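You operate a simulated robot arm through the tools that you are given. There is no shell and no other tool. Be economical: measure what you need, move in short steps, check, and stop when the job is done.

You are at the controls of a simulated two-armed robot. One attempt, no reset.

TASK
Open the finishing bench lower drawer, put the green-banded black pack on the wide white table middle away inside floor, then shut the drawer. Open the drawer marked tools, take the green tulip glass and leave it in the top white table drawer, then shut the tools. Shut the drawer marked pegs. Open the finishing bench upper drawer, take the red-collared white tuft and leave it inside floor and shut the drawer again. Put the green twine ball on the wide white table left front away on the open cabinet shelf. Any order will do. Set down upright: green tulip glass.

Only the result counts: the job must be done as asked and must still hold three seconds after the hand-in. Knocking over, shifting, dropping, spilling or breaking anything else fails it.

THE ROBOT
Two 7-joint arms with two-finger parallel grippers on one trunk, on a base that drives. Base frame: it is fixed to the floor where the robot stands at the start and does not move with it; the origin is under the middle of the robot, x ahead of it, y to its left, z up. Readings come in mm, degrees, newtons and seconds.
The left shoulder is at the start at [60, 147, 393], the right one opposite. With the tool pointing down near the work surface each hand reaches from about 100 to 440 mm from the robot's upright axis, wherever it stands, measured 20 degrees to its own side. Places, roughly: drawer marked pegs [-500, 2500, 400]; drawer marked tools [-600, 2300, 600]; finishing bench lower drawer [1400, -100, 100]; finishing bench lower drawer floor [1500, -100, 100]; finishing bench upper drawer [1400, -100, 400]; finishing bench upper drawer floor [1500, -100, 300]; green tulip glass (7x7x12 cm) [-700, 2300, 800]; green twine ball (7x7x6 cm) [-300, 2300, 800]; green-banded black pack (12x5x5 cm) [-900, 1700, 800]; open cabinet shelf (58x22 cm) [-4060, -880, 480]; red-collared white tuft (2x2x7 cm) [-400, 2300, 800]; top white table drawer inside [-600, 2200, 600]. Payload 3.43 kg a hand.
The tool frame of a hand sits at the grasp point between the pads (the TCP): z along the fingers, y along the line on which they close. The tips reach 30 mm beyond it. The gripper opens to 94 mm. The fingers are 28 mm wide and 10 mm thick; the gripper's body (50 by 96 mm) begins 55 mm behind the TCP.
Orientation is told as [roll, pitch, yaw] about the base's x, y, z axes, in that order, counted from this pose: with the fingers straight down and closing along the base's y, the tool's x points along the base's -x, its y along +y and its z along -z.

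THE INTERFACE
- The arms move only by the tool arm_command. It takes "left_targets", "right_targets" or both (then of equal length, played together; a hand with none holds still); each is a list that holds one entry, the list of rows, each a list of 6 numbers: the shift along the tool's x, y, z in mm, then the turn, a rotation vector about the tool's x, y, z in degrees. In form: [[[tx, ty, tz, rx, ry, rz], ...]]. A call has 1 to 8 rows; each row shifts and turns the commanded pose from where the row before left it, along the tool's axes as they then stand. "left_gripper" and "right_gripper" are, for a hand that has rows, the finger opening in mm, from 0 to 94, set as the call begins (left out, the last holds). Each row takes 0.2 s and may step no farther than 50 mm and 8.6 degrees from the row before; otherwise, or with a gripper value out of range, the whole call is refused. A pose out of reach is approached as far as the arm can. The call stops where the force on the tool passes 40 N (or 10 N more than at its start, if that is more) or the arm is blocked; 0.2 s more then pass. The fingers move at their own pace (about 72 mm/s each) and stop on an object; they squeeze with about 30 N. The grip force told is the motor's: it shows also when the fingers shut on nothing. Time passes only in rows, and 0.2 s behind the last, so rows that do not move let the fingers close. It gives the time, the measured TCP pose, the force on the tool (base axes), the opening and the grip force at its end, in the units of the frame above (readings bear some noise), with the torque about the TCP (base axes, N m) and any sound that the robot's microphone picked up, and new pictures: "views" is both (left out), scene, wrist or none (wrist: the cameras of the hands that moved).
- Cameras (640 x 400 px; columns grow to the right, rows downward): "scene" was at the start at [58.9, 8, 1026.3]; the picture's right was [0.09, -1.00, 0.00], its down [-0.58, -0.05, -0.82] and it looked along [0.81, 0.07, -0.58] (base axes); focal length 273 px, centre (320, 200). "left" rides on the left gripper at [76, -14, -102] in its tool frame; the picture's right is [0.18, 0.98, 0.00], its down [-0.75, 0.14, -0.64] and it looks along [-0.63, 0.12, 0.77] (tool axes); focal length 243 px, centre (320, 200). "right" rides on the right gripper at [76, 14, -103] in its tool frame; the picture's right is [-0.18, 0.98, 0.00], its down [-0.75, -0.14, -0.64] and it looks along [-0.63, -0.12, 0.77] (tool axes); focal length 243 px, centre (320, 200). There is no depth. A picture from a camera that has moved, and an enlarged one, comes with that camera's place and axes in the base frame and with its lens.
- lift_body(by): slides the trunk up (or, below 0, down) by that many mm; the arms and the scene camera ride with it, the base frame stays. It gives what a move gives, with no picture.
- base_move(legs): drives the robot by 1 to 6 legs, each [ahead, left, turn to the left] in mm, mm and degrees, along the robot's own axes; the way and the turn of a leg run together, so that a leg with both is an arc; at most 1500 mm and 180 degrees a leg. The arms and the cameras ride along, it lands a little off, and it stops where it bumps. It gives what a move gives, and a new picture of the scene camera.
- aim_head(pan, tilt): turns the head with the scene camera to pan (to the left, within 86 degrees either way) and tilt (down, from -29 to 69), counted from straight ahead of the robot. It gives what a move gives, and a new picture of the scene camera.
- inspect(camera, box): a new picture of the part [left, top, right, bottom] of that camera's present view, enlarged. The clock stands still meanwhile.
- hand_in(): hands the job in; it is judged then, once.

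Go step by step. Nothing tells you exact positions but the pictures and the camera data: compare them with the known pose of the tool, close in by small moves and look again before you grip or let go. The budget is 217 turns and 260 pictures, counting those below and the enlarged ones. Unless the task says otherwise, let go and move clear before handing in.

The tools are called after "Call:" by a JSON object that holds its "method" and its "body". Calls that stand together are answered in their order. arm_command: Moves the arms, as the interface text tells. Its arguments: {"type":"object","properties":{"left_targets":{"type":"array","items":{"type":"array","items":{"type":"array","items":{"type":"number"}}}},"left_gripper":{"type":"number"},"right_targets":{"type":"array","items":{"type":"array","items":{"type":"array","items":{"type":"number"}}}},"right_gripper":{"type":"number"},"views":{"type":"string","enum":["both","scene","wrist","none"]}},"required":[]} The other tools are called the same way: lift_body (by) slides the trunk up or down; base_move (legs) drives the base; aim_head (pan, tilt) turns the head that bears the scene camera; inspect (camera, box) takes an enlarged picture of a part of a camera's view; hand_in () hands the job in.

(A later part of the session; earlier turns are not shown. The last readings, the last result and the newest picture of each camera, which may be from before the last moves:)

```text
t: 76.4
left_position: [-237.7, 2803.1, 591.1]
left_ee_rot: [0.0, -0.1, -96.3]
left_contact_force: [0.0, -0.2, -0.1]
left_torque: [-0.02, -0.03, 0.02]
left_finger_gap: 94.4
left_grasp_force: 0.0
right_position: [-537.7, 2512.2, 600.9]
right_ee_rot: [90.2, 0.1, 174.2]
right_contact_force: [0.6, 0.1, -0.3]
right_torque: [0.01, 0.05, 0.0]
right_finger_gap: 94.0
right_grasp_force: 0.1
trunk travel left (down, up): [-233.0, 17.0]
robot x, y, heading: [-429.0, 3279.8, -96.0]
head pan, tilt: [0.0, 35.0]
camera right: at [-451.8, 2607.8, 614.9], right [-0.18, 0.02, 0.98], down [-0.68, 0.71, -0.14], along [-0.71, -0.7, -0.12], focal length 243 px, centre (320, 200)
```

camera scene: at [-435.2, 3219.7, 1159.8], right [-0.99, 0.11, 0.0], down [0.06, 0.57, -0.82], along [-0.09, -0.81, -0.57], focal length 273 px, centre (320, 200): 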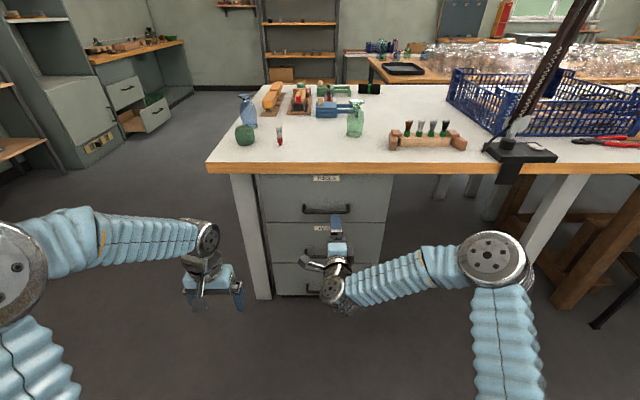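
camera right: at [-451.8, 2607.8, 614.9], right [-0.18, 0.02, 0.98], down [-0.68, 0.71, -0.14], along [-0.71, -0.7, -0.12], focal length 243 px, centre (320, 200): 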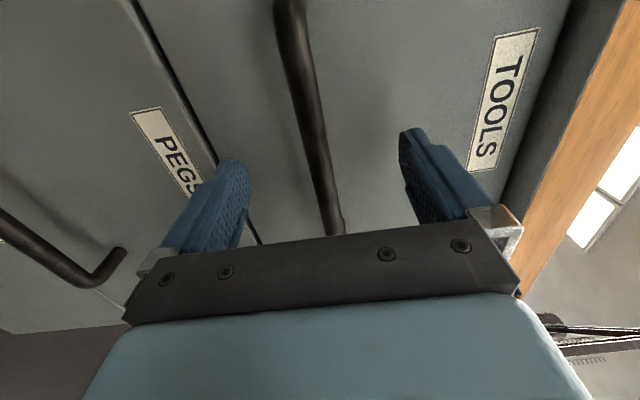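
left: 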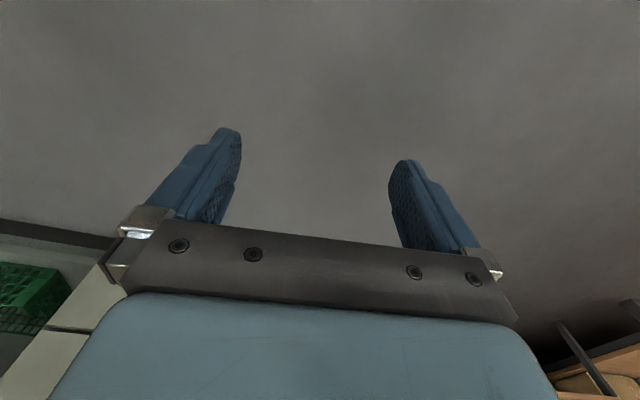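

The bar is between the fingers. I close and pull in small steps.

Call:
{"method": "arm_command", "body": {"right_targets": [[[0, 0, 3, 0, 0, 0], [0, 0, 0, 0, 0, 0], [0, 0, 0, 0, 0, 0], [0, 0, 0, 0, 0, 0], [0, 0, 0, 0, 0, 0]]], "right_gripper": 0, "views": "none"}}

Call:
{"method": "arm_command", "body": {"right_targets": [[[0, 0, -20, 0, 0, 0], [0, 0, -20, 0, 0, 0], [0, 0, -20, 0, 0, 0], [0, 0, -20, 0, 0, 0], [0, 0, -20, 0, 0, 0], [0, 0, -20, 0, 0, 0], [0, 0, -20, 0, 0, 0]]], "views": "scene"}}

```text
t: 77.6
left_position: [-238.7, 2803.0, 592.0]
left_ee_rot: [0.1, -0.1, -96.3]
left_contact_force: [0.2, -0.5, -0.1]
left_torque: [0.0, 0.01, -0.03]
left_finger_gap: 94.1
left_grasp_force: 0.0
right_position: [-536.9, 2510.4, 601.6]
right_ee_rot: [90.4, 0.0, 174.2]
right_contact_force: [0.0, 2.5, 9.4]
right_torque: [-0.05, 0.32, -0.06]
right_finger_gap: 12.7
right_grasp_force: 44.3
trunk travel left (down, up): [-233.0, 17.0]
robot x, y, heading: [-428.1, 3278.2, -96.0]
head pan, tilt: [0.0, 35.0]
```

```text
t: 79.2
left_position: [-237.4, 2802.4, 591.9]
left_ee_rot: [0.0, 0.0, -96.4]
left_contact_force: [-0.1, -0.3, -0.8]
left_torque: [0.01, 0.0, 0.0]
left_finger_gap: 93.8
left_grasp_force: 0.1
right_position: [-520.5, 2651.4, 602.5]
right_ee_rot: [90.3, 0.1, 174.3]
right_contact_force: [13.0, -2.6, 20.4]
right_torque: [-0.05, 0.23, -0.47]
right_finger_gap: 12.9
right_grasp_force: 44.5
trunk travel left (down, up): [-233.0, 17.0]
robot x, y, heading: [-432.5, 3277.7, -96.5]
head pan, tilt: [0.0, 35.0]
camera scene: at [-434.1, 3221.1, 1160.1], right [-0.99, 0.11, 0.0], down [0.06, 0.57, -0.82], along [-0.09, -0.81, -0.57], focal length 273 px, centre (320, 200)
```

scene: 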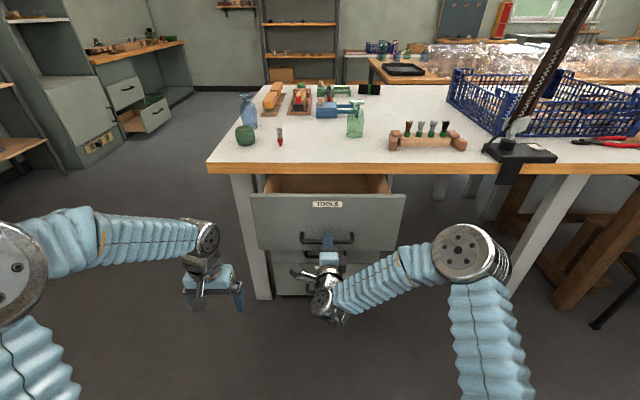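

Opening well. I pull another ~100 mm.

Call:
{"method": "arm_command", "body": {"right_targets": [[[0, 2, -20, 0, 0, 0], [0, 0, -20, 0, 0, 0], [0, 0, -20, 0, 0, 0], [0, 0, -20, 0, 0, 0], [0, 0, -20, 0, 0, 0]]], "views": "none"}}

Call:
{"method": "arm_command", "body": {"right_targets": [[[0, 0, 0, 0, 0, 0], [0, 0, 0, 0, 0, 0], [0, 0, 0, 0, 0, 0], [0, 0, -40, 0, 0, 0], [0, 0, -40, 0, 0, 0]]], "right_gripper": 94, "views": "scene"}}

```text
t: 80.4
left_position: [-237.1, 2802.0, 591.6]
left_ee_rot: [-0.1, -0.1, -96.3]
left_contact_force: [-0.4, 0.4, -0.2]
left_torque: [0.01, 0.0, 0.0]
left_finger_gap: 93.9
left_grasp_force: 0.0
right_position: [-509.4, 2750.9, 602.1]
right_ee_rot: [90.3, 0.1, 174.5]
right_contact_force: [30.4, -5.4, 15.8]
right_torque: [-0.01, 0.31, 0.3]
right_finger_gap: 12.5
right_grasp_force: 45.2
trunk travel left (down, up): [-233.0, 17.0]
robot x, y, heading: [-429.7, 3276.9, -96.2]
head pan, tilt: [0.0, 35.0]
```

```text
t: 81.6
left_position: [-237.0, 2803.1, 590.7]
left_ee_rot: [0.0, -0.1, -96.3]
left_contact_force: [0.1, 0.7, -0.5]
left_torque: [-0.02, -0.01, -0.01]
left_finger_gap: 94.1
left_grasp_force: 0.1
right_position: [-506.2, 2829.2, 602.1]
right_ee_rot: [90.1, 0.1, 174.2]
right_contact_force: [-0.4, 0.2, -0.4]
right_torque: [0.0, -0.04, 0.02]
right_finger_gap: 93.7
right_grasp_force: 0.1
trunk travel left (down, up): [-233.0, 17.0]
robot x, y, heading: [-428.6, 3277.5, -96.2]
head pan, tilt: [0.0, 35.0]
camera scene: at [-435.2, 3219.7, 1159.9], right [-0.99, 0.11, 0.0], down [0.06, 0.57, -0.82], along [-0.09, -0.81, -0.57], focal length 273 px, centre (320, 200)
```

scene: 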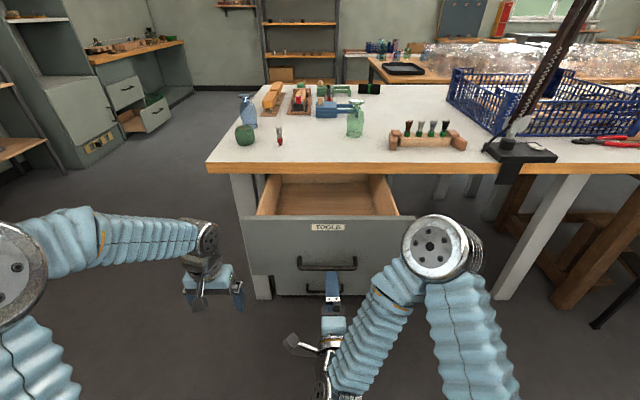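

The tools drawer is open ~240 mm. Now I look closely at the objects on the table.

Call:
{"method": "inspect", "body": {"camera": "scene", "box": [220, 70, 420, 195]}}

```text
3.20 times, centred on (320, 132) of scene
camera zoom: at [-435.2, 3219.7, 1159.9], right [-0.99, 0.11, 0.0], down [0.06, 0.57, -0.82], along [-0.09, -0.81, -0.57], focal length 874 px, centre (320, 416)
```

zoom: 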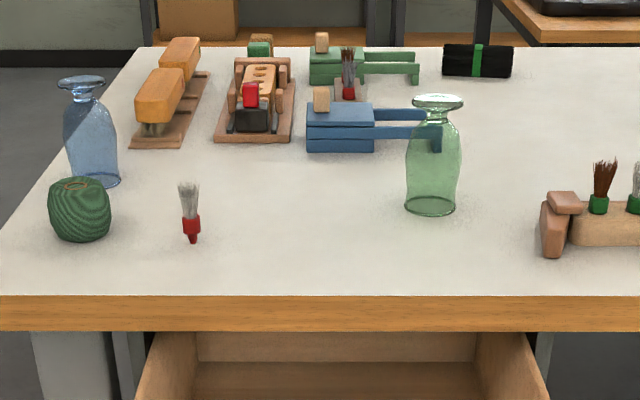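

The green tulip glass base is at ≈[-668, 2270, 778], table edge y≈2487. I'll tuck the right hand back, raise the left hand above the table and tilt it 30° forward for the reach.

Call:
{"method": "arm_command", "body": {"right_targets": [[[-40, 0, -25, 0, 0, 0], [-40, 0, -25, 0, 0, 0], [-40, 0, -25, 0, 0, 0], [-40, 0, -25, 0, 0, 0], [-40, 0, -25, 0, 0, 0], [-20, 0, -25, 0, 0, 0]]], "left_targets": [[[0, 0, -48, 0, 0, 0], [0, 0, -48, 0, 0, 0], [0, 0, -48, 0, 0, 0], [0, 0, -48, 0, 0, 0], [0, 0, -48, 0, 0, 0], [0, 0, -45, 0, 0, 0]]], "views": "none"}}

Call:
{"method": "arm_command", "body": {"left_targets": [[[0, 0, 0, 0, -7.5, 0], [0, 0, 0, 0, -7.5, 0], [0, 0, 0, 0, -7.5, 0], [0, 0, 0, 0, -7.5, 0]]], "views": "both"}}

Call:
{"method": "lift_body", "body": {"by": 17}}

```text
t: 83.0
left_position: [-236.8, 2799.6, 876.1]
left_ee_rot: [-0.1, 0.1, -96.3]
left_contact_force: [-0.5, 0.9, 0.3]
left_torque: [0.01, -0.01, -0.02]
left_finger_gap: 94.2
left_grasp_force: 0.0
right_position: [-634.2, 2841.9, 507.2]
right_ee_rot: [90.3, 0.1, 174.3]
right_contact_force: [-0.3, 0.5, -0.5]
right_torque: [0.0, -0.01, 0.0]
right_finger_gap: 93.7
right_grasp_force: 0.1
right hand out of reach, approached as far as the arm can: row 1, 2, 3, 4, 5, 6
trunk travel left (down, up): [-233.0, 17.0]
robot x, y, heading: [-428.4, 3280.1, -96.2]
head pan, tilt: [0.0, 35.0]
```

```text
t: 84.0
left_position: [-238.6, 2800.2, 876.9]
left_ee_rot: [0.0, -30.1, -96.3]
left_contact_force: [-0.2, -0.6, 0.0]
left_torque: [0.01, -0.01, 0.01]
left_finger_gap: 93.9
left_grasp_force: 0.1
right_position: [-632.7, 2841.3, 506.8]
right_ee_rot: [90.3, 0.1, 174.2]
right_contact_force: [0.4, -0.4, 0.7]
right_torque: [0.01, 0.04, -0.02]
right_finger_gap: 94.0
right_grasp_force: 0.1
trunk travel left (down, up): [-233.0, 17.0]
robot x, y, heading: [-429.5, 3278.7, -96.2]
head pan, tilt: [0.0, 35.0]
camera scene: at [-435.2, 3219.6, 1159.9], right [-0.99, 0.11, 0.0], down [0.06, 0.57, -0.82], along [-0.09, -0.81, -0.57], focal length 273 px, centre (320, 200)
camera left: at [-239.6, 2919.8, 927.8], right [0.99, 0.05, -0.09], down [0.1, -0.34, 0.93], along [0.02, -0.94, -0.35], focal length 243 px, centre (320, 200)
```

scene: 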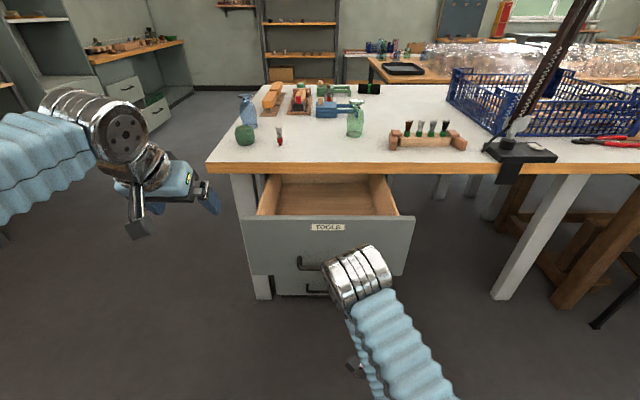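
left: 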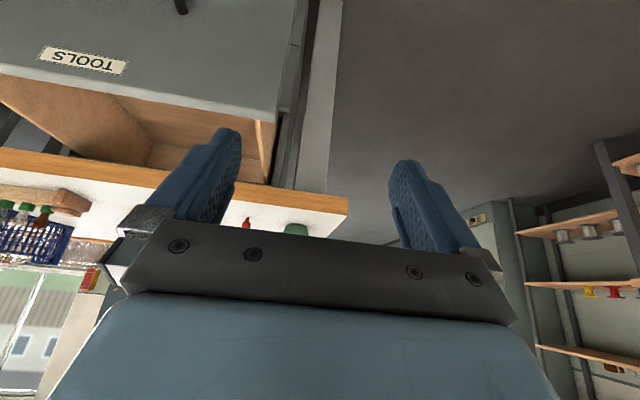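

```text
t: 84.6
left_position: [-238.3, 2801.7, 892.9]
left_ee_rot: [0.2, -30.0, -96.3]
left_contact_force: [-0.2, 0.4, 0.3]
left_torque: [-0.03, 0.0, 0.02]
left_finger_gap: 94.0
left_grasp_force: 0.0
right_position: [-634.1, 2841.8, 524.4]
right_ee_rot: [90.2, 0.1, 174.2]
right_contact_force: [0.5, 0.3, -0.5]
right_torque: [-0.02, 0.0, 0.02]
right_finger_gap: 93.9
right_grasp_force: 0.1
trunk travel left (down, up): [-250.0, 0.0]
robot x, y, heading: [-432.4, 3278.4, -96.2]
head pan, tilt: [0.0, 35.0]
```

The right arm can't tuck while horizontal; I turn it back to fingers-down so it can fold near the trunk.

Call:
{"method": "arm_command", "body": {"right_targets": [[[0, 0, 0, 4.949, 4.949, -4.949], [0, 0, 0, 4.949, 4.949, -4.949], [0, 0, 0, 4.949, 4.949, -4.949], [0, 0, 0, 4.949, 4.949, -4.949], [0, 0, 0, 4.949, 4.949, -4.949], [0, 0, 0, 4.949, 4.949, -4.949], [0, 0, 0, 4.949, 4.949, -4.949]]], "views": "none"}}

Call:
{"method": "arm_command", "body": {"right_targets": [[[0, 0, 0, 4.949, 4.949, -4.949], [0, 0, 0, 4.949, 4.949, -4.949], [0, 0, 0, 4.949, 4.949, -4.949], [0, 0, 0, 4.949, 4.949, -4.949], [0, 0, 0, 4.949, 4.949, -4.949], [0, 0, 0, 4.949, 4.949, -4.949], [0, 0, 0, 4.949, 4.949, -4.949]]], "views": "scene"}}

```text
t: 86.2
left_position: [-237.5, 2801.0, 893.3]
left_ee_rot: [0.0, -30.0, -96.5]
left_contact_force: [0.0, -0.4, 1.1]
left_torque: [-0.03, 0.02, 0.0]
left_finger_gap: 93.7
left_grasp_force: 0.1
right_position: [-634.2, 2820.1, 507.7]
right_ee_rot: [45.1, -19.6, -140.7]
right_contact_force: [0.2, 1.0, 0.1]
right_torque: [-0.01, -0.01, -0.01]
right_finger_gap: 93.8
right_grasp_force: 0.1
right hand out of reach, approached as far as the arm can: row 1, 2, 3
trunk travel left (down, up): [-250.0, 0.0]
robot x, y, heading: [-430.0, 3277.8, -96.6]
head pan, tilt: [0.0, 35.0]
```

```text
t: 87.8
left_position: [-238.6, 2801.6, 894.2]
left_ee_rot: [0.0, -30.1, -96.2]
left_contact_force: [-0.1, 0.7, -0.3]
left_torque: [0.01, 0.01, 0.01]
left_finger_gap: 93.8
left_grasp_force: 0.1
right_position: [-633.1, 2820.2, 508.5]
right_ee_rot: [0.0, -0.1, -95.7]
right_contact_force: [0.7, 0.8, -0.3]
right_torque: [0.02, -0.03, 0.03]
right_finger_gap: 94.0
right_grasp_force: 0.0
trunk travel left (down, up): [-250.0, 0.0]
robot x, y, heading: [-426.4, 3275.3, -96.3]
head pan, tilt: [0.0, 35.0]
camera scene: at [-435.3, 3219.9, 1176.9], right [-0.99, 0.11, 0.0], down [0.06, 0.57, -0.82], along [-0.09, -0.81, -0.57], focal length 273 px, centre (320, 200)
```

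scene: 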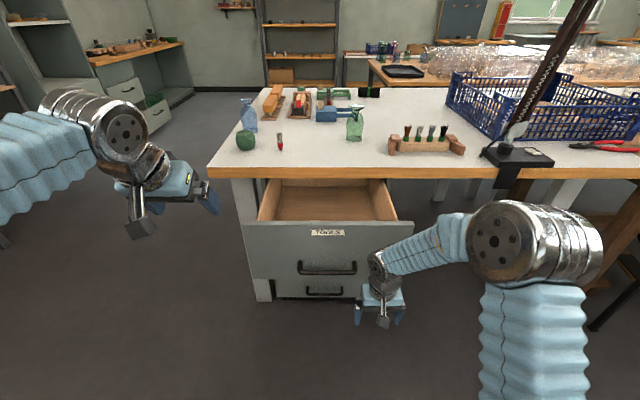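

Now I fold the right hand back close to the body.

Call:
{"method": "arm_command", "body": {"right_targets": [[[40, -20, 20, 0, 0, 0], [40, -20, 20, 0, 0, 0], [40, -20, 20, 0, 0, 0], [40, -20, 20, 0, 0, 0], [40, -20, 20, 0, 0, 0]]], "views": "scene"}}

```text
t: 89.0
left_position: [-237.4, 2802.2, 893.9]
left_ee_rot: [0.1, -30.0, -96.3]
left_contact_force: [-0.1, 0.0, 0.2]
left_torque: [0.0, 0.01, 0.01]
left_finger_gap: 94.0
left_grasp_force: 0.0
right_position: [-717.2, 3009.2, 401.1]
right_ee_rot: [0.1, -0.1, -95.8]
right_contact_force: [-0.4, 0.0, 0.0]
right_torque: [-0.04, 0.0, 0.0]
right_finger_gap: 94.0
right_grasp_force: 0.0
right hand out of reach, approached as far as the arm can: row 5
trunk travel left (down, up): [-250.0, 0.0]
robot x, y, heading: [-431.4, 3280.1, -96.4]
head pan, tilt: [0.0, 35.0]
camera scene: at [-434.9, 3220.0, 1176.9], right [-0.99, 0.11, 0.0], down [0.06, 0.57, -0.82], along [-0.09, -0.81, -0.57], focal length 273 px, centre (320, 200)
```

scene: 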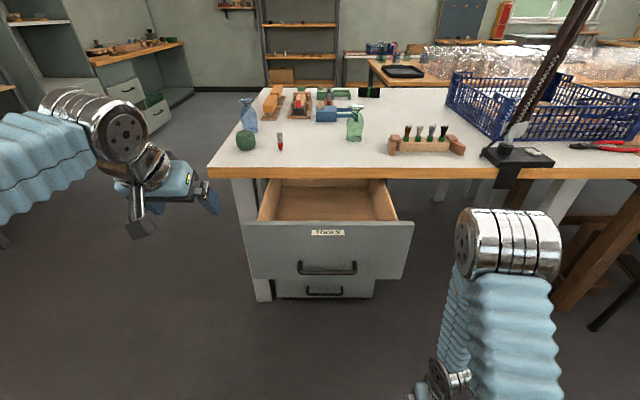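

Right arm is tucked. I shift the left hand inward and drive so the glass lies straight ahead of it.

Call:
{"method": "arm_command", "body": {"left_targets": [[[0, -37, 0, 0, 0, 0], [0, -36, 0, 0, 0, 0]]], "views": "none"}}

Call:
{"method": "base_move", "body": {"legs": [[0, -295, 0], [310, 0, 0]]}}

Call:
{"method": "inspect", "body": {"camera": "left", "box": [0, 0, 640, 400]}}

```text
t: 89.6
left_position: [-311.5, 2810.4, 894.8]
left_ee_rot: [0.0, -30.0, -96.2]
left_contact_force: [0.2, 0.0, 0.0]
left_torque: [0.0, -0.01, 0.01]
left_finger_gap: 93.9
left_grasp_force: 0.0
right_position: [-717.8, 3010.3, 400.6]
right_ee_rot: [0.1, 0.0, -95.7]
right_contact_force: [0.3, 0.5, -0.7]
right_torque: [-0.04, 0.0, 0.02]
right_finger_gap: 94.1
right_grasp_force: 0.0
trunk travel left (down, up): [-250.0, 0.0]
robot x, y, heading: [-430.4, 3276.9, -95.9]
head pan, tilt: [0.0, 35.0]
```

```text
t: 93.4
left_position: [-638.8, 2529.3, 895.2]
left_ee_rot: [-0.1, -30.0, -96.6]
left_contact_force: [-0.1, 0.3, 0.4]
left_torque: [0.0, -0.03, -0.01]
left_finger_gap: 94.2
left_grasp_force: 0.0
right_position: [-1045.7, 2730.8, 398.8]
right_ee_rot: [0.0, 0.0, -96.1]
right_contact_force: [0.3, 0.5, -0.5]
right_torque: [0.0, 0.01, 0.0]
right_finger_gap: 93.7
right_grasp_force: 0.0
trunk travel left (down, up): [-250.0, 0.0]
robot x, y, heading: [-754.0, 2998.4, -96.5]
head pan, tilt: [0.0, 35.0]
camera scene: at [-761.0, 2940.1, 1176.9], right [-0.99, 0.12, 0.0], down [0.07, 0.57, -0.82], along [-0.09, -0.81, -0.57], focal length 273 px, centre (320, 200)
```

scene: 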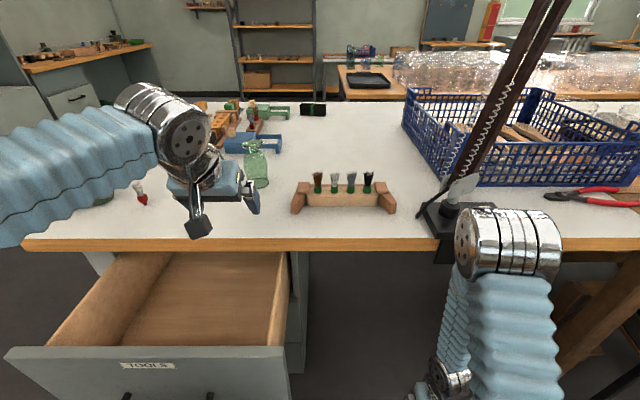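

```text
1.00 times, centred on (320, 200) of left (not enlarged: the box is as wide or as high as the picture)
camera zoom: at [-640.3, 2647.8, 946.2], right [0.99, 0.05, -0.09], down [0.1, -0.34, 0.93], along [0.01, -0.94, -0.35], focal length 243 px, centre (320, 200)
```

zoom: 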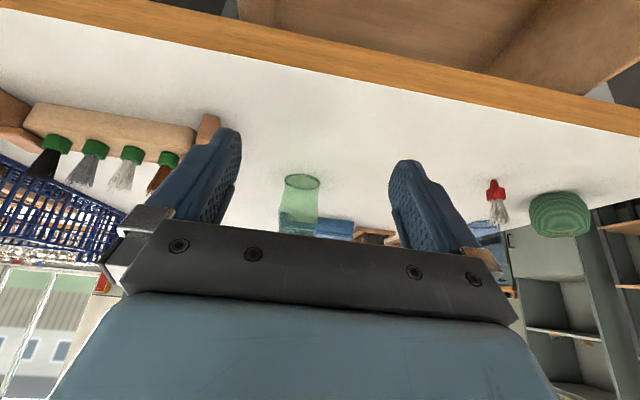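

The wrist view puts the glass base at [-669, 2273], straight ahead of the hand. I go forward and down part way.

Call:
{"method": "arm_command", "body": {"left_targets": [[[-30.5, 0, 33.7, 0, 0, 0], [-30.5, 0, 33.7, 0, 0, 0], [-30.5, 0, 33.7, 0, 0, 0]]], "views": "none"}}

Call:
{"method": "base_move", "body": {"legs": [[55, 0, 0]]}}

Call:
{"method": "inspect", "body": {"camera": "left", "box": [0, 0, 640, 400]}}

```text
t: 94.2
left_position: [-654.4, 2401.9, 853.4]
left_ee_rot: [-0.1, -30.1, -96.5]
left_contact_force: [-0.8, 0.5, 0.1]
left_torque: [0.01, -0.01, -0.04]
left_finger_gap: 94.1
left_grasp_force: 0.0
right_position: [-1046.0, 2732.1, 399.8]
right_ee_rot: [0.1, 0.0, -96.2]
right_contact_force: [1.0, 0.7, -0.9]
right_torque: [-0.02, 0.01, 0.01]
right_finger_gap: 94.4
right_grasp_force: 0.0
trunk travel left (down, up): [-250.0, 0.0]
robot x, y, heading: [-754.0, 2997.1, -96.5]
head pan, tilt: [0.0, 35.0]
```

```text
t: 95.1
left_position: [-661.3, 2347.6, 852.3]
left_ee_rot: [0.1, -30.0, -96.7]
left_contact_force: [-0.1, 0.5, 0.8]
left_torque: [0.0, 0.01, 0.0]
left_finger_gap: 94.1
left_grasp_force: 0.1
right_position: [-1052.1, 2676.7, 400.0]
right_ee_rot: [0.1, -0.1, -96.1]
right_contact_force: [-0.4, 0.3, 0.1]
right_torque: [0.02, 0.01, 0.01]
right_finger_gap: 94.1
right_grasp_force: 0.0
trunk travel left (down, up): [-250.0, 0.0]
robot x, y, heading: [-763.7, 2945.1, -96.5]
head pan, tilt: [0.0, 35.0]
camera scene: at [-767.4, 2886.1, 1176.9], right [-0.99, 0.12, 0.0], down [0.07, 0.57, -0.82], along [-0.1, -0.81, -0.57], focal length 273 px, centre (320, 200)
```

scene: 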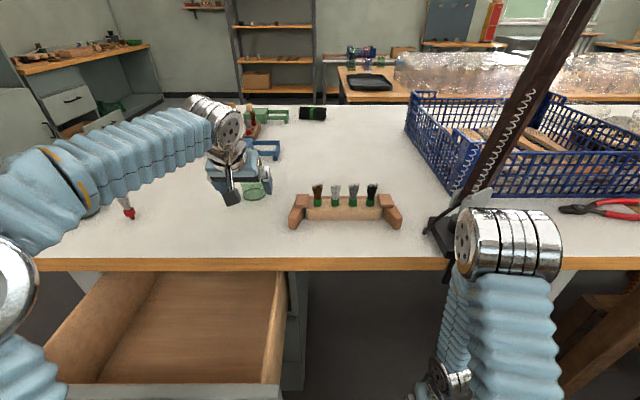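

```text
1.00 times, centred on (320, 200) of left (not enlarged: the box is as wide or as high as the picture)
camera zoom: at [-662.2, 2467.0, 904.0], right [0.99, 0.04, -0.09], down [0.1, -0.34, 0.93], along [0.01, -0.94, -0.35], focal length 243 px, centre (320, 200)
```

zoom: 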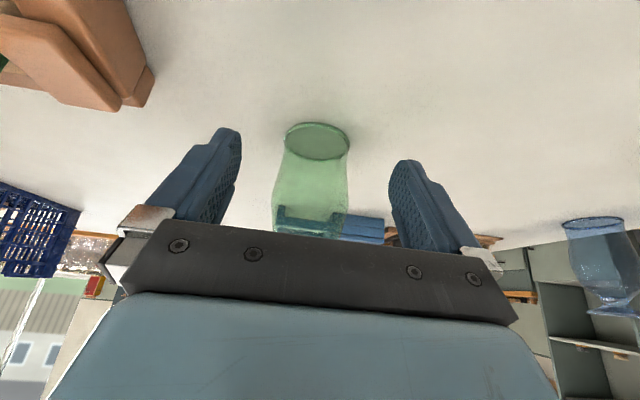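

The glass is centred between the open fingers. I advance the last ~63 mm level.

Call:
{"method": "arm_command", "body": {"left_targets": [[[-27, 0, 15.7, 0, 0, 0], [-27, 0, 15.7, 0, 0, 0]]], "views": "both"}}

```text
t: 95.7
left_position: [-667.5, 2287.0, 852.8]
left_ee_rot: [0.1, -30.0, -96.8]
left_contact_force: [-0.3, 0.2, 0.3]
left_torque: [-0.01, 0.05, -0.04]
left_finger_gap: 94.2
left_grasp_force: 0.1
right_position: [-1052.3, 2677.0, 401.3]
right_ee_rot: [0.1, 0.1, -96.2]
right_contact_force: [-0.2, 0.1, 0.5]
right_torque: [0.0, -0.01, -0.04]
right_finger_gap: 93.7
right_grasp_force: 0.0
trunk travel left (down, up): [-250.0, 0.0]
robot x, y, heading: [-762.8, 2943.1, -96.5]
head pan, tilt: [0.0, 35.0]
camera scene: at [-767.3, 2886.2, 1176.9], right [-0.99, 0.12, 0.0], down [0.07, 0.57, -0.82], along [-0.09, -0.81, -0.57], focal length 273 px, centre (320, 200)
camera left: at [-668.6, 2404.7, 904.2], right [0.99, 0.04, -0.09], down [0.1, -0.34, 0.93], along [0.01, -0.94, -0.35], focal length 243 px, centre (320, 200)
```

scene: 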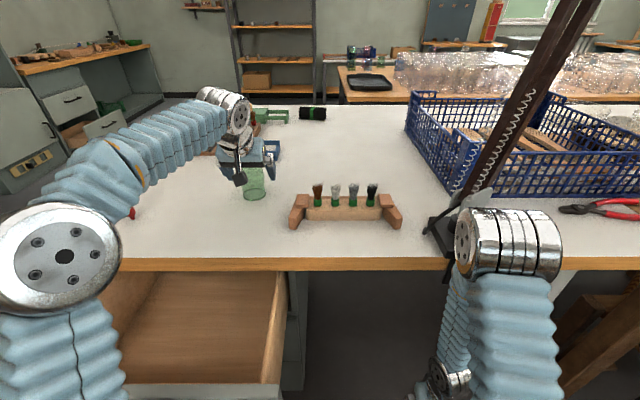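
left: 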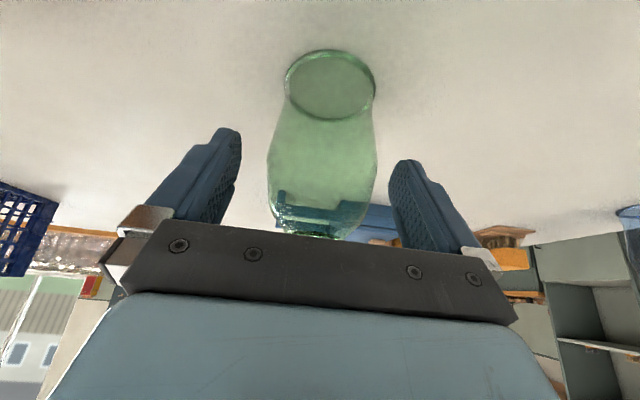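

TCP is about 8 mm short of the glass axis, as wanted. I close the fingers.

Call:
{"method": "arm_command", "body": {"left_targets": [[[0, 0, 0, 0, 0, 0], [0, 0, 0, 0, 0, 0], [0, 0, 0, 0, 0, 0], [0, 0, 0, 0, 0, 0]]], "left_gripper": 0, "views": "wrist"}}

```text
t: 96.7
left_position: [-667.2, 2285.4, 852.7]
left_ee_rot: [-0.1, -30.0, -96.7]
left_contact_force: [0.8, -0.6, 0.3]
left_torque: [0.0, -0.01, 0.05]
left_finger_gap: 64.3
left_grasp_force: 29.7
right_position: [-1052.0, 2678.9, 401.1]
right_ee_rot: [0.1, 0.0, -96.2]
right_contact_force: [-0.1, 0.6, -0.2]
right_torque: [0.0, 0.0, -0.01]
right_finger_gap: 94.1
right_grasp_force: 0.1
trunk travel left (down, up): [-250.0, 0.0]
robot x, y, heading: [-759.8, 2945.3, -96.6]
head pan, tilt: [0.0, 35.0]
camera left: at [-668.8, 2404.6, 903.9], right [0.99, 0.04, -0.09], down [0.1, -0.34, 0.93], along [0.01, -0.94, -0.35], focal length 243 px, centre (320, 200)
```

left: 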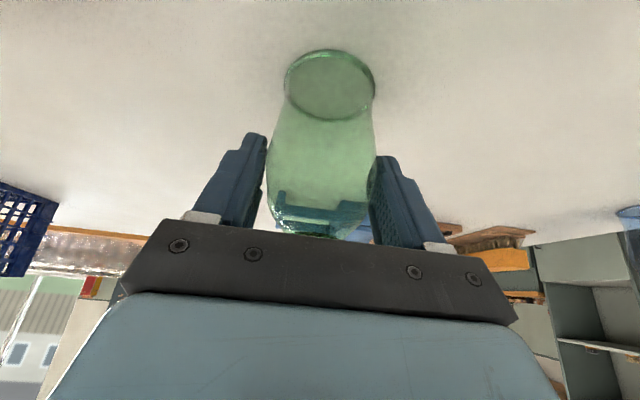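

Gripped at 64 mm. I lift it and draw it back over the table edge.

Call:
{"method": "arm_command", "body": {"left_targets": [[[-10, 0, -17.3, 0, 0, 0], [-15, 0, -26, 0, 0, 0], [38, 0, -22, 0, 0, 0], [38, 0, -22, 0, 0, 0], [38, 0, -22, 0, 0, 0]]], "views": "both"}}

```text
t: 97.9
left_position: [-652.8, 2419.3, 901.7]
left_ee_rot: [0.0, -30.0, -96.7]
left_contact_force: [0.6, -0.5, -2.1]
left_torque: [0.0, -0.02, 0.01]
left_finger_gap: 63.4
left_grasp_force: 30.4
right_position: [-1052.2, 2678.6, 400.6]
right_ee_rot: [0.0, 0.1, -96.2]
right_contact_force: [-0.4, -0.6, 0.2]
right_torque: [0.01, -0.01, 0.0]
right_finger_gap: 94.0
right_grasp_force: 0.0
trunk travel left (down, up): [-250.0, 0.0]
robot x, y, heading: [-759.6, 2943.6, -96.8]
head pan, tilt: [0.0, 35.0]
camera scene: at [-767.5, 2885.4, 1176.8], right [-0.99, 0.12, 0.0], down [0.07, 0.57, -0.82], along [-0.1, -0.81, -0.57], focal length 273 px, centre (320, 200)
camera left: at [-654.3, 2537.5, 952.8], right [0.99, 0.04, -0.09], down [0.1, -0.35, 0.93], along [0.01, -0.94, -0.35], focal length 243 px, centre (320, 200)
```

scene: 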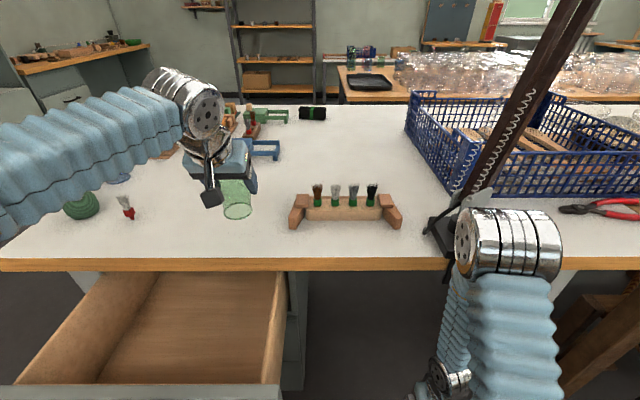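
left: 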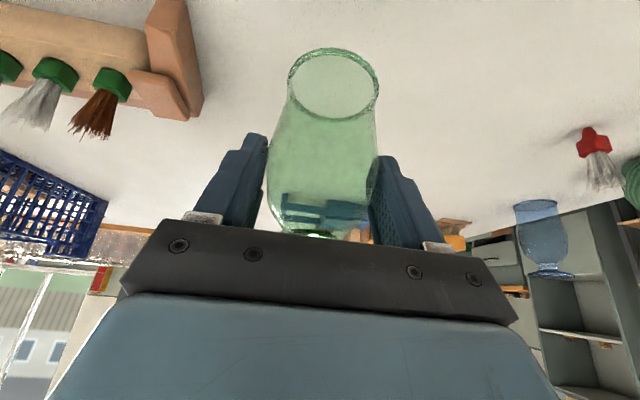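

The glass hangs well in the grip. I move it back and left to above the open drawer, then lower it partway.

Call:
{"method": "arm_command", "body": {"left_targets": [[[30, 19.4, -17.4, 0, 0, 0], [30, 19.4, -17.4, 0, 0, 0], [30, 19.4, -17.4, 0, 0, 0], [30, 19.4, -17.4, 0, 0, 0], [25, 0, 43, 0, 0, 0], [25, 0, 43, 0, 0, 0]]], "views": "both"}}

```text
t: 99.3
left_position: [-561.6, 2546.6, 800.8]
left_ee_rot: [0.0, -30.2, -96.6]
left_contact_force: [1.0, 0.0, -2.8]
left_torque: [0.05, 0.0, -0.02]
left_finger_gap: 63.3
left_grasp_force: 29.8
right_position: [-1053.2, 2678.2, 399.2]
right_ee_rot: [0.1, 0.0, -96.1]
right_contact_force: [-0.4, -0.1, 0.1]
right_torque: [0.02, -0.04, -0.01]
right_finger_gap: 94.0
right_grasp_force: 0.0
trunk travel left (down, up): [-250.0, 0.0]
robot x, y, heading: [-764.2, 2943.7, -96.6]
head pan, tilt: [0.0, 35.0]
camera scene: at [-767.3, 2886.0, 1176.9], right [-0.99, 0.12, 0.0], down [0.07, 0.57, -0.82], along [-0.1, -0.81, -0.57], focal length 273 px, centre (320, 200)
camera left: at [-561.9, 2664.6, 852.8], right [0.99, 0.04, -0.09], down [0.1, -0.34, 0.93], along [0.01, -0.94, -0.35], focal length 243 px, centre (320, 200)
```

scene: 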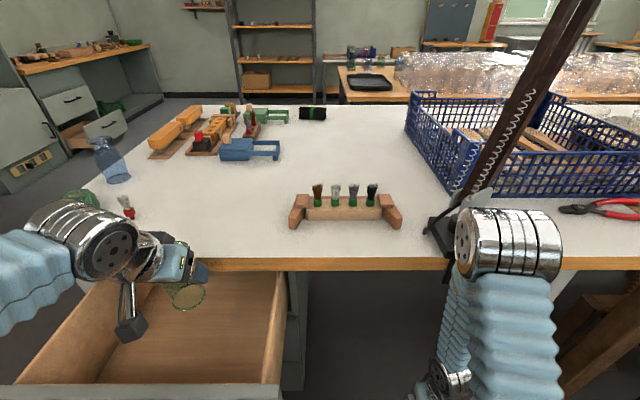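
left: 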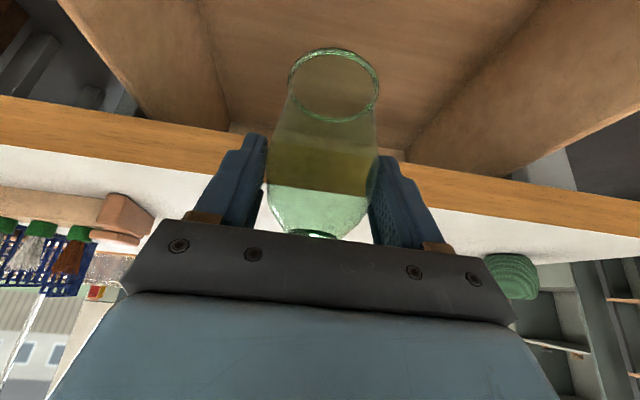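

Clearance to the table edge is ~10 mm. I nudge back 4 mm and go on down about 100 mm.

Call:
{"method": "arm_command", "body": {"left_targets": [[[3.5, 0, -2, 0, 0, 0], [20, 0, 34.6, 0, 0, 0], [20, 0, 34.6, 0, 0, 0], [10, 0, 17.3, 0, 0, 0]]], "views": "both"}}

```text
t: 100.3
left_position: [-558.4, 2550.2, 704.6]
left_ee_rot: [0.0, -30.1, -96.7]
left_contact_force: [0.1, 0.0, -2.3]
left_torque: [0.01, -0.03, -0.01]
left_finger_gap: 63.3
left_grasp_force: 29.9
right_position: [-1051.6, 2678.5, 400.2]
right_ee_rot: [0.0, 0.1, -96.0]
right_contact_force: [-0.1, -0.7, -0.3]
right_torque: [0.0, 0.01, -0.03]
right_finger_gap: 94.1
right_grasp_force: 0.0
trunk travel left (down, up): [-250.0, 0.0]
robot x, y, heading: [-764.6, 2944.9, -96.7]
head pan, tilt: [0.0, 35.0]
camera scene: at [-767.3, 2885.9, 1176.9], right [-0.99, 0.12, 0.0], down [0.07, 0.57, -0.82], along [-0.1, -0.81, -0.57], focal length 273 px, centre (320, 200)
camera left: at [-559.8, 2668.8, 755.5], right [0.99, 0.04, -0.09], down [0.1, -0.34, 0.93], along [0.01, -0.94, -0.35], focal length 243 px, centre (320, 200)
```

scene: 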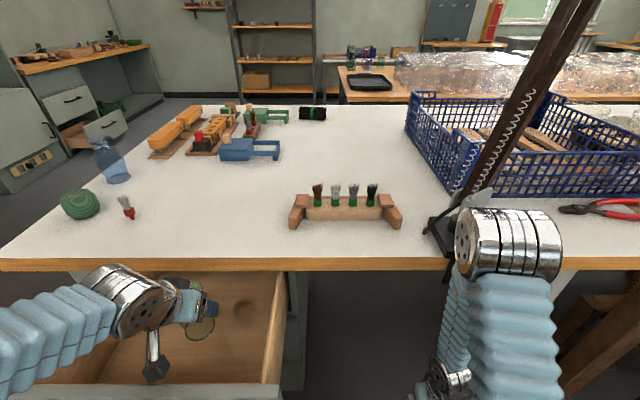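
left: 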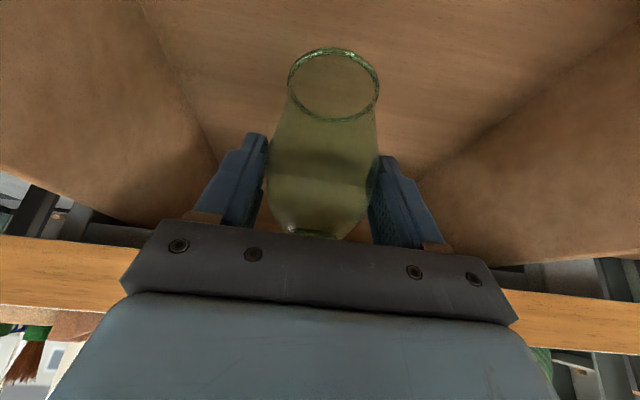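

Still ~75 mm above the floor, I judge. I go down 30, forward 20 (tucking the rim below the top), then down 20 more.

Call:
{"method": "arm_command", "body": {"left_targets": [[[15, 0, 26, 0, 0, 0], [-17.3, 0, 10, 0, 0, 0], [10, 0, 17.3, 0, 0, 0], [0, 0, 0, 0, 0, 0]]], "views": "both"}}

```text
t: 100.7
left_position: [-559.3, 2547.2, 696.2]
left_ee_rot: [0.3, -30.8, -96.5]
left_contact_force: [-4.1, -1.1, 27.2]
left_torque: [4.06, -0.34, 0.53]
left_finger_gap: 61.5
left_grasp_force: 29.9
right_position: [-1053.1, 2676.0, 400.9]
right_ee_rot: [0.2, 0.1, -96.0]
right_contact_force: [0.0, -0.3, 0.2]
right_torque: [0.04, 0.01, 0.01]
right_finger_gap: 94.0
right_grasp_force: 0.0
trunk travel left (down, up): [-250.0, 0.0]
robot x, y, heading: [-759.8, 2943.2, -96.7]
head pan, tilt: [0.0, 35.0]
stopped in row 1 (left hand): the force on the tool passed its limit at 103 N (the readings are from after the stop); the commanded pose is now the measured one
camera scene: at [-768.4, 2886.6, 1177.4], right [-0.99, 0.12, 0.0], down [0.07, 0.57, -0.82], along [-0.09, -0.81, -0.57], focal length 273 px, centre (320, 200)
camera left: at [-560.9, 2666.0, 745.1], right [0.99, 0.05, -0.09], down [0.1, -0.33, 0.94], along [0.01, -0.94, -0.33], focal length 243 px, centre (320, 200)
```

scene: 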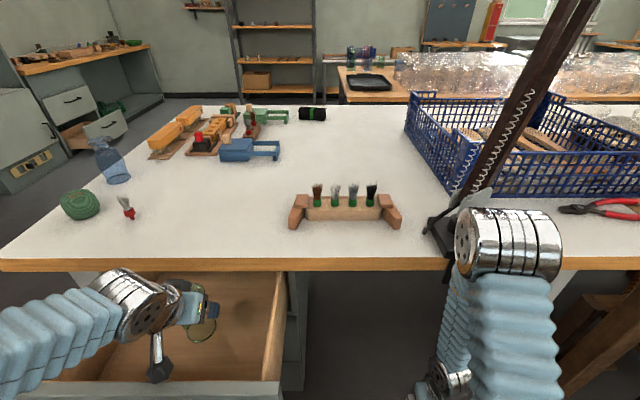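
left: 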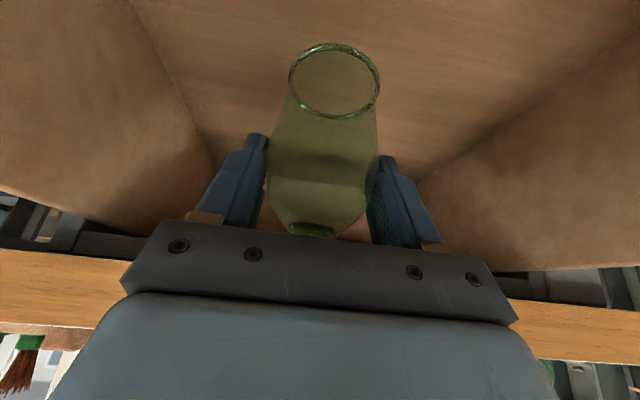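

The back of the hand (the camera, ~150 mm behind) met the drawer's front panel, not the glass. I lift 45 mm and turn the hand 50° about the vertical so it leans along the drawer instead.

Call:
{"method": "arm_command", "body": {"left_targets": [[[-10, 0, -17.3, 0, 0, 0], [-12.5, 0, -21.7, 0, 0, 0], [0, 0, 0, 4.17, 0, 7.2], [0, 0, 0, 4.17, 0, 7.2], [0, 0, 0, 4.17, 0, 7.2], [0, 0, 0, 4.17, 0, 7.2], [0, 0, 0, 4.17, 0, 7.2], [0, 0, 0, 4.17, 0, 7.2]]], "views": "both"}}

```text
t: 102.5
left_position: [-557.9, 2547.3, 738.2]
left_ee_rot: [0.6, -30.4, -146.8]
left_contact_force: [-0.2, 0.6, -1.1]
left_torque: [0.01, -0.01, 0.0]
left_finger_gap: 61.9
left_grasp_force: 30.2
right_position: [-1051.9, 2676.6, 399.8]
right_ee_rot: [0.1, 0.1, -96.0]
right_contact_force: [0.2, 0.0, 0.7]
right_torque: [0.01, -0.02, 0.05]
right_finger_gap: 93.9
right_grasp_force: 0.0
trunk travel left (down, up): [-250.0, 0.0]
robot x, y, heading: [-759.9, 2946.6, -96.4]
head pan, tilt: [0.0, 35.0]
camera scene: at [-767.3, 2885.9, 1176.8], right [-0.99, 0.12, 0.0], down [0.07, 0.57, -0.82], along [-0.09, -0.81, -0.57], focal length 273 px, centre (320, 200)
camera left: at [-468.7, 2625.4, 789.0], right [0.68, -0.73, -0.08], down [-0.2, -0.29, 0.94], along [-0.71, -0.62, -0.34], focal length 243 px, centre (320, 200)
```

scene: 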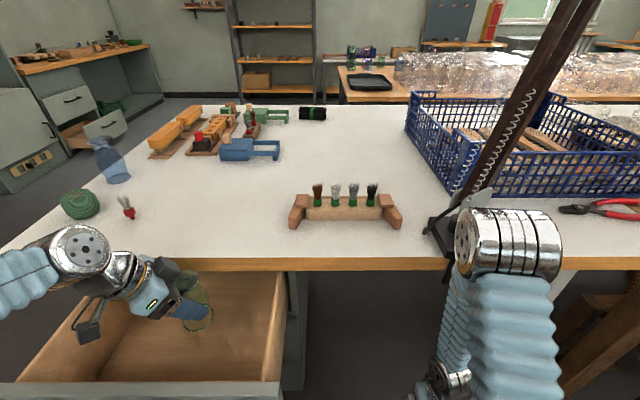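
left: 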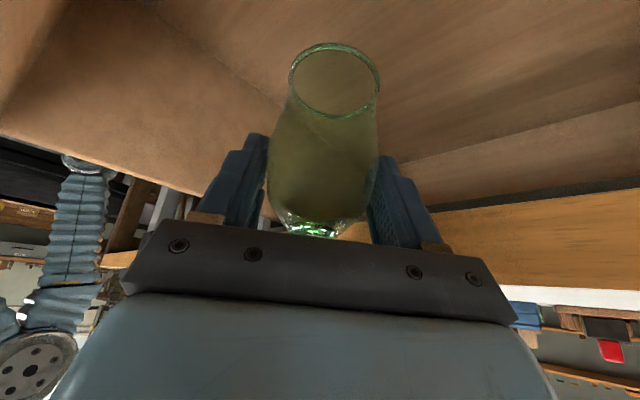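

The hand now leans along the drawer. I move 15 mm away from the table edge and lower 75 mm.

Call:
{"method": "arm_command", "body": {"left_targets": [[[7, -12.6, -4, 0, 0, 0], [10, 0, 17.3, 0, 0, 0], [10, 0, 17.3, 0, 0, 0], [10, 0, 17.3, 0, 0, 0], [7.5, 0, 13, 0, 0, 0], [0, 0, 0, 0, 0, 0]]], "views": "both"}}

```text
t: 103.9
left_position: [-558.8, 2562.2, 663.2]
left_ee_rot: [0.7, -30.4, -146.6]
left_contact_force: [0.1, -1.1, -1.7]
left_torque: [0.0, 0.01, -0.02]
left_finger_gap: 61.1
left_grasp_force: 30.3
right_position: [-1052.1, 2677.3, 400.3]
right_ee_rot: [0.1, -0.1, -96.0]
right_contact_force: [0.4, 0.1, 0.2]
right_torque: [0.02, 0.02, 0.02]
right_finger_gap: 94.0
right_grasp_force: 0.0
trunk travel left (down, up): [-250.0, 0.0]
robot x, y, heading: [-764.7, 2945.6, -96.8]
head pan, tilt: [0.0, 35.0]
camera scene: at [-767.2, 2885.8, 1176.8], right [-0.99, 0.12, 0.0], down [0.07, 0.57, -0.82], along [-0.09, -0.81, -0.57], focal length 273 px, centre (320, 200)
camera left: at [-469.8, 2639.2, 714.1], right [0.68, -0.73, -0.08], down [-0.2, -0.29, 0.94], along [-0.71, -0.62, -0.34], focal length 243 px, centre (320, 200)
```

scene: 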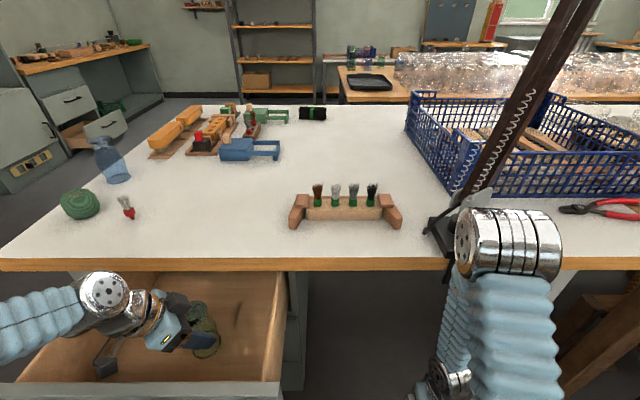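
left: 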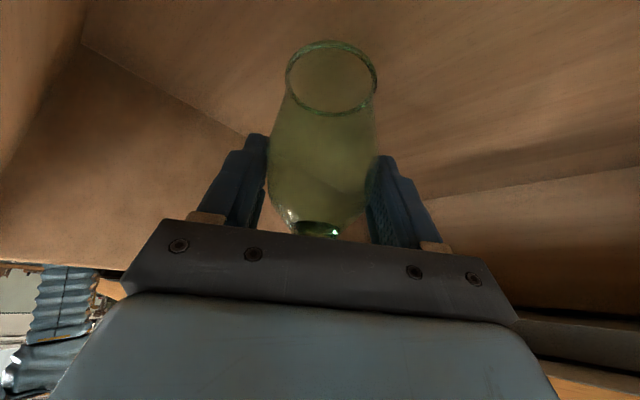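

Nearing the floor. I lower in small steps, checking the force.

Call:
{"method": "arm_command", "body": {"left_targets": [[[2.5, 0, 4.33, 0, 0, 0], [2.5, 0, 4.33, 0, 0, 0], [2.5, 0, 4.33, 0, 0, 0]]], "views": "none"}}

Call:
{"method": "arm_command", "body": {"left_targets": [[[2, 0, 3.5, 0, 0, 0], [2, 0, 3.5, 0, 0, 0]]], "views": "wrist"}}

```text
t: 104.3
left_position: [-559.8, 2560.5, 663.8]
left_ee_rot: [1.2, -30.5, -147.2]
left_contact_force: [-2.4, -0.8, 29.3]
left_torque: [3.34, -3.19, 0.06]
left_finger_gap: 61.3
left_grasp_force: 29.7
right_position: [-1052.5, 2678.3, 400.4]
right_ee_rot: [0.3, 0.0, -96.2]
right_contact_force: [0.3, 0.2, -0.2]
right_torque: [0.01, 0.01, 0.0]
right_finger_gap: 94.1
right_grasp_force: 0.1
trunk travel left (down, up): [-250.0, 0.0]
robot x, y, heading: [-760.6, 2942.9, -96.7]
head pan, tilt: [0.0, 35.0]
stopped in row 2 (left hand): the force on the tool passed its limit at 53 N (the readings are from after the stop); the commanded pose is now the measured one
```

```text
t: 104.6
left_position: [-559.4, 2559.5, 663.3]
left_ee_rot: [1.5, -30.6, -147.3]
left_contact_force: [-3.7, -0.3, 29.0]
left_torque: [3.24, -3.21, 0.29]
left_finger_gap: 61.2
left_grasp_force: 30.1
right_position: [-1054.1, 2676.9, 400.8]
right_ee_rot: [0.2, 0.0, -96.1]
right_contact_force: [-1.0, -0.1, 1.1]
right_torque: [0.0, -0.01, -0.02]
right_finger_gap: 93.7
right_grasp_force: 0.1
trunk travel left (down, up): [-250.0, 0.0]
robot x, y, heading: [-761.8, 2944.4, -96.9]
head pan, tilt: [0.0, 35.0]
stopped in row 1 (left hand): the force on the tool passed its limit at 49 N (the readings are from after the stop); the commanded pose is now the measured one
camera left: at [-470.1, 2637.1, 713.3], right [0.68, -0.73, -0.07], down [-0.2, -0.28, 0.94], along [-0.71, -0.62, -0.34], focal length 243 px, centre (320, 200)
```

left: 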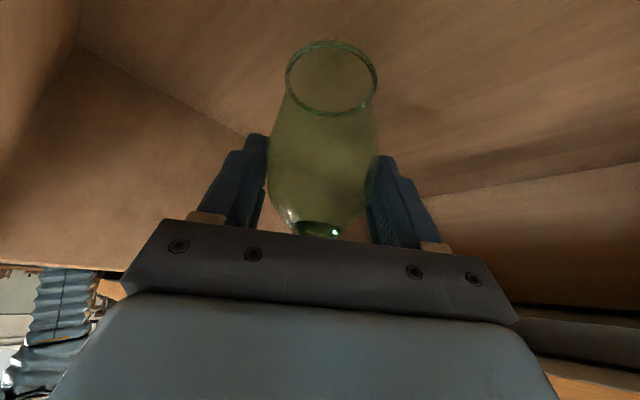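

The camera box touches the drawer's inner front wall at about [-450, 2672]. I rise 15 mm, shift inward and turn 12° more, then resume lowering.

Call:
{"method": "arm_command", "body": {"left_targets": [[[-7.5, 0, -13, 0, 0, 0], [-23.8, -3.6, 13.75, 0, 0, 0], [0, 0, 0, 3, 0, 5.2], [0, 0, 0, 3, 0, 5.2], [5, 0, 8.7, 0, 0, 0], [3, 0, 5.2, 0, 0, 0], [0, 0, 0, 0, 0, 0]]], "views": "both"}}

```text
t: 106.2
left_position: [-583.6, 2546.2, 659.6]
left_ee_rot: [1.3, -30.3, -159.2]
left_contact_force: [0.1, 0.8, -2.1]
left_torque: [-0.03, 0.0, -0.01]
left_finger_gap: 61.0
left_grasp_force: 29.5
right_position: [-1051.6, 2676.3, 401.2]
right_ee_rot: [0.0, 0.0, -96.0]
right_contact_force: [1.0, 0.0, 0.1]
right_torque: [0.0, -0.02, 0.03]
right_finger_gap: 94.0
right_grasp_force: 0.0
trunk travel left (down, up): [-250.0, 0.0]
robot x, y, heading: [-763.1, 2942.1, -96.7]
head pan, tilt: [0.0, 35.0]
camera scene: at [-767.2, 2885.8, 1176.8], right [-0.99, 0.12, 0.0], down [0.07, 0.57, -0.82], along [-0.1, -0.81, -0.57], focal length 273 px, centre (320, 200)
camera left: at [-479.9, 2603.6, 710.7], right [0.51, -0.86, -0.07], down [-0.26, -0.23, 0.94], along [-0.82, -0.46, -0.34], focal length 243 px, centre (320, 200)
```

scene: 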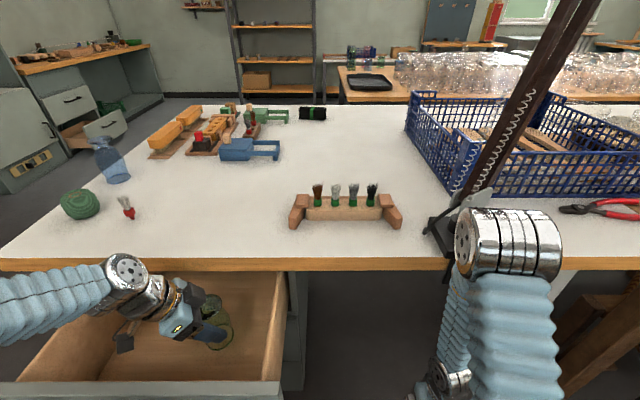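
left: 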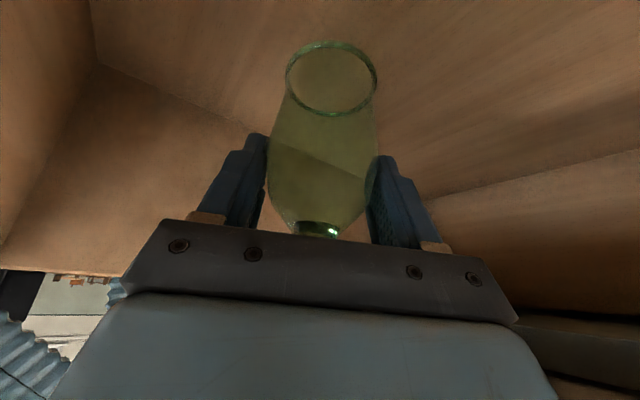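

The hand is free now; the floor seems at z≈545, so ~30 mm remain. I lower further in small steps.

Call:
{"method": "arm_command", "body": {"left_targets": [[[4, 0, 6.9, 0, 0, 0], [4, 0, 6.9, 0, 0, 0], [0, 0, 0, 0, 0, 0]]], "views": "none"}}

Call:
{"method": "arm_command", "body": {"left_targets": [[[2.5, 0, 4.3, 0, 0, 0], [1, 0, 1.7, 0, 0, 0], [1, 0, 1.7, 0, 0, 0]]], "views": "wrist"}}

```text
t: 107.0
left_position: [-583.7, 2546.1, 642.5]
left_ee_rot: [1.2, -30.3, -159.2]
left_contact_force: [0.3, -0.1, -1.8]
left_torque: [-0.01, 0.0, 0.0]
left_finger_gap: 61.0
left_grasp_force: 30.3
right_position: [-1052.5, 2677.8, 399.2]
right_ee_rot: [0.1, 0.1, -96.1]
right_contact_force: [0.0, 0.6, -0.6]
right_torque: [-0.02, -0.02, -0.04]
right_finger_gap: 94.0
right_grasp_force: 0.0
trunk travel left (down, up): [-250.0, 0.0]
robot x, y, heading: [-762.6, 2943.6, -96.5]
head pan, tilt: [0.0, 35.0]
```

```text
t: 107.8
left_position: [-583.1, 2545.9, 634.7]
left_ee_rot: [1.3, -30.3, -159.1]
left_contact_force: [0.0, 0.5, -1.8]
left_torque: [-0.02, 0.0, 0.01]
left_finger_gap: 61.2
left_grasp_force: 30.5
right_position: [-1052.6, 2677.3, 399.6]
right_ee_rot: [0.1, 0.0, -96.1]
right_contact_force: [-0.7, -0.3, 0.3]
right_torque: [-0.01, 0.02, -0.03]
right_finger_gap: 94.1
right_grasp_force: 0.0
trunk travel left (down, up): [-250.0, 0.0]
robot x, y, heading: [-762.1, 2942.9, -96.6]
head pan, tilt: [0.0, 35.0]
camera left: at [-479.9, 2604.1, 685.5], right [0.51, -0.86, -0.07], down [-0.26, -0.23, 0.94], along [-0.82, -0.46, -0.34], focal length 243 px, centre (320, 200)
```

left: 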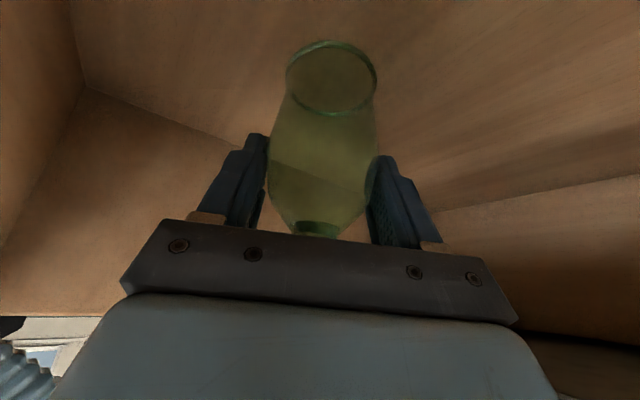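

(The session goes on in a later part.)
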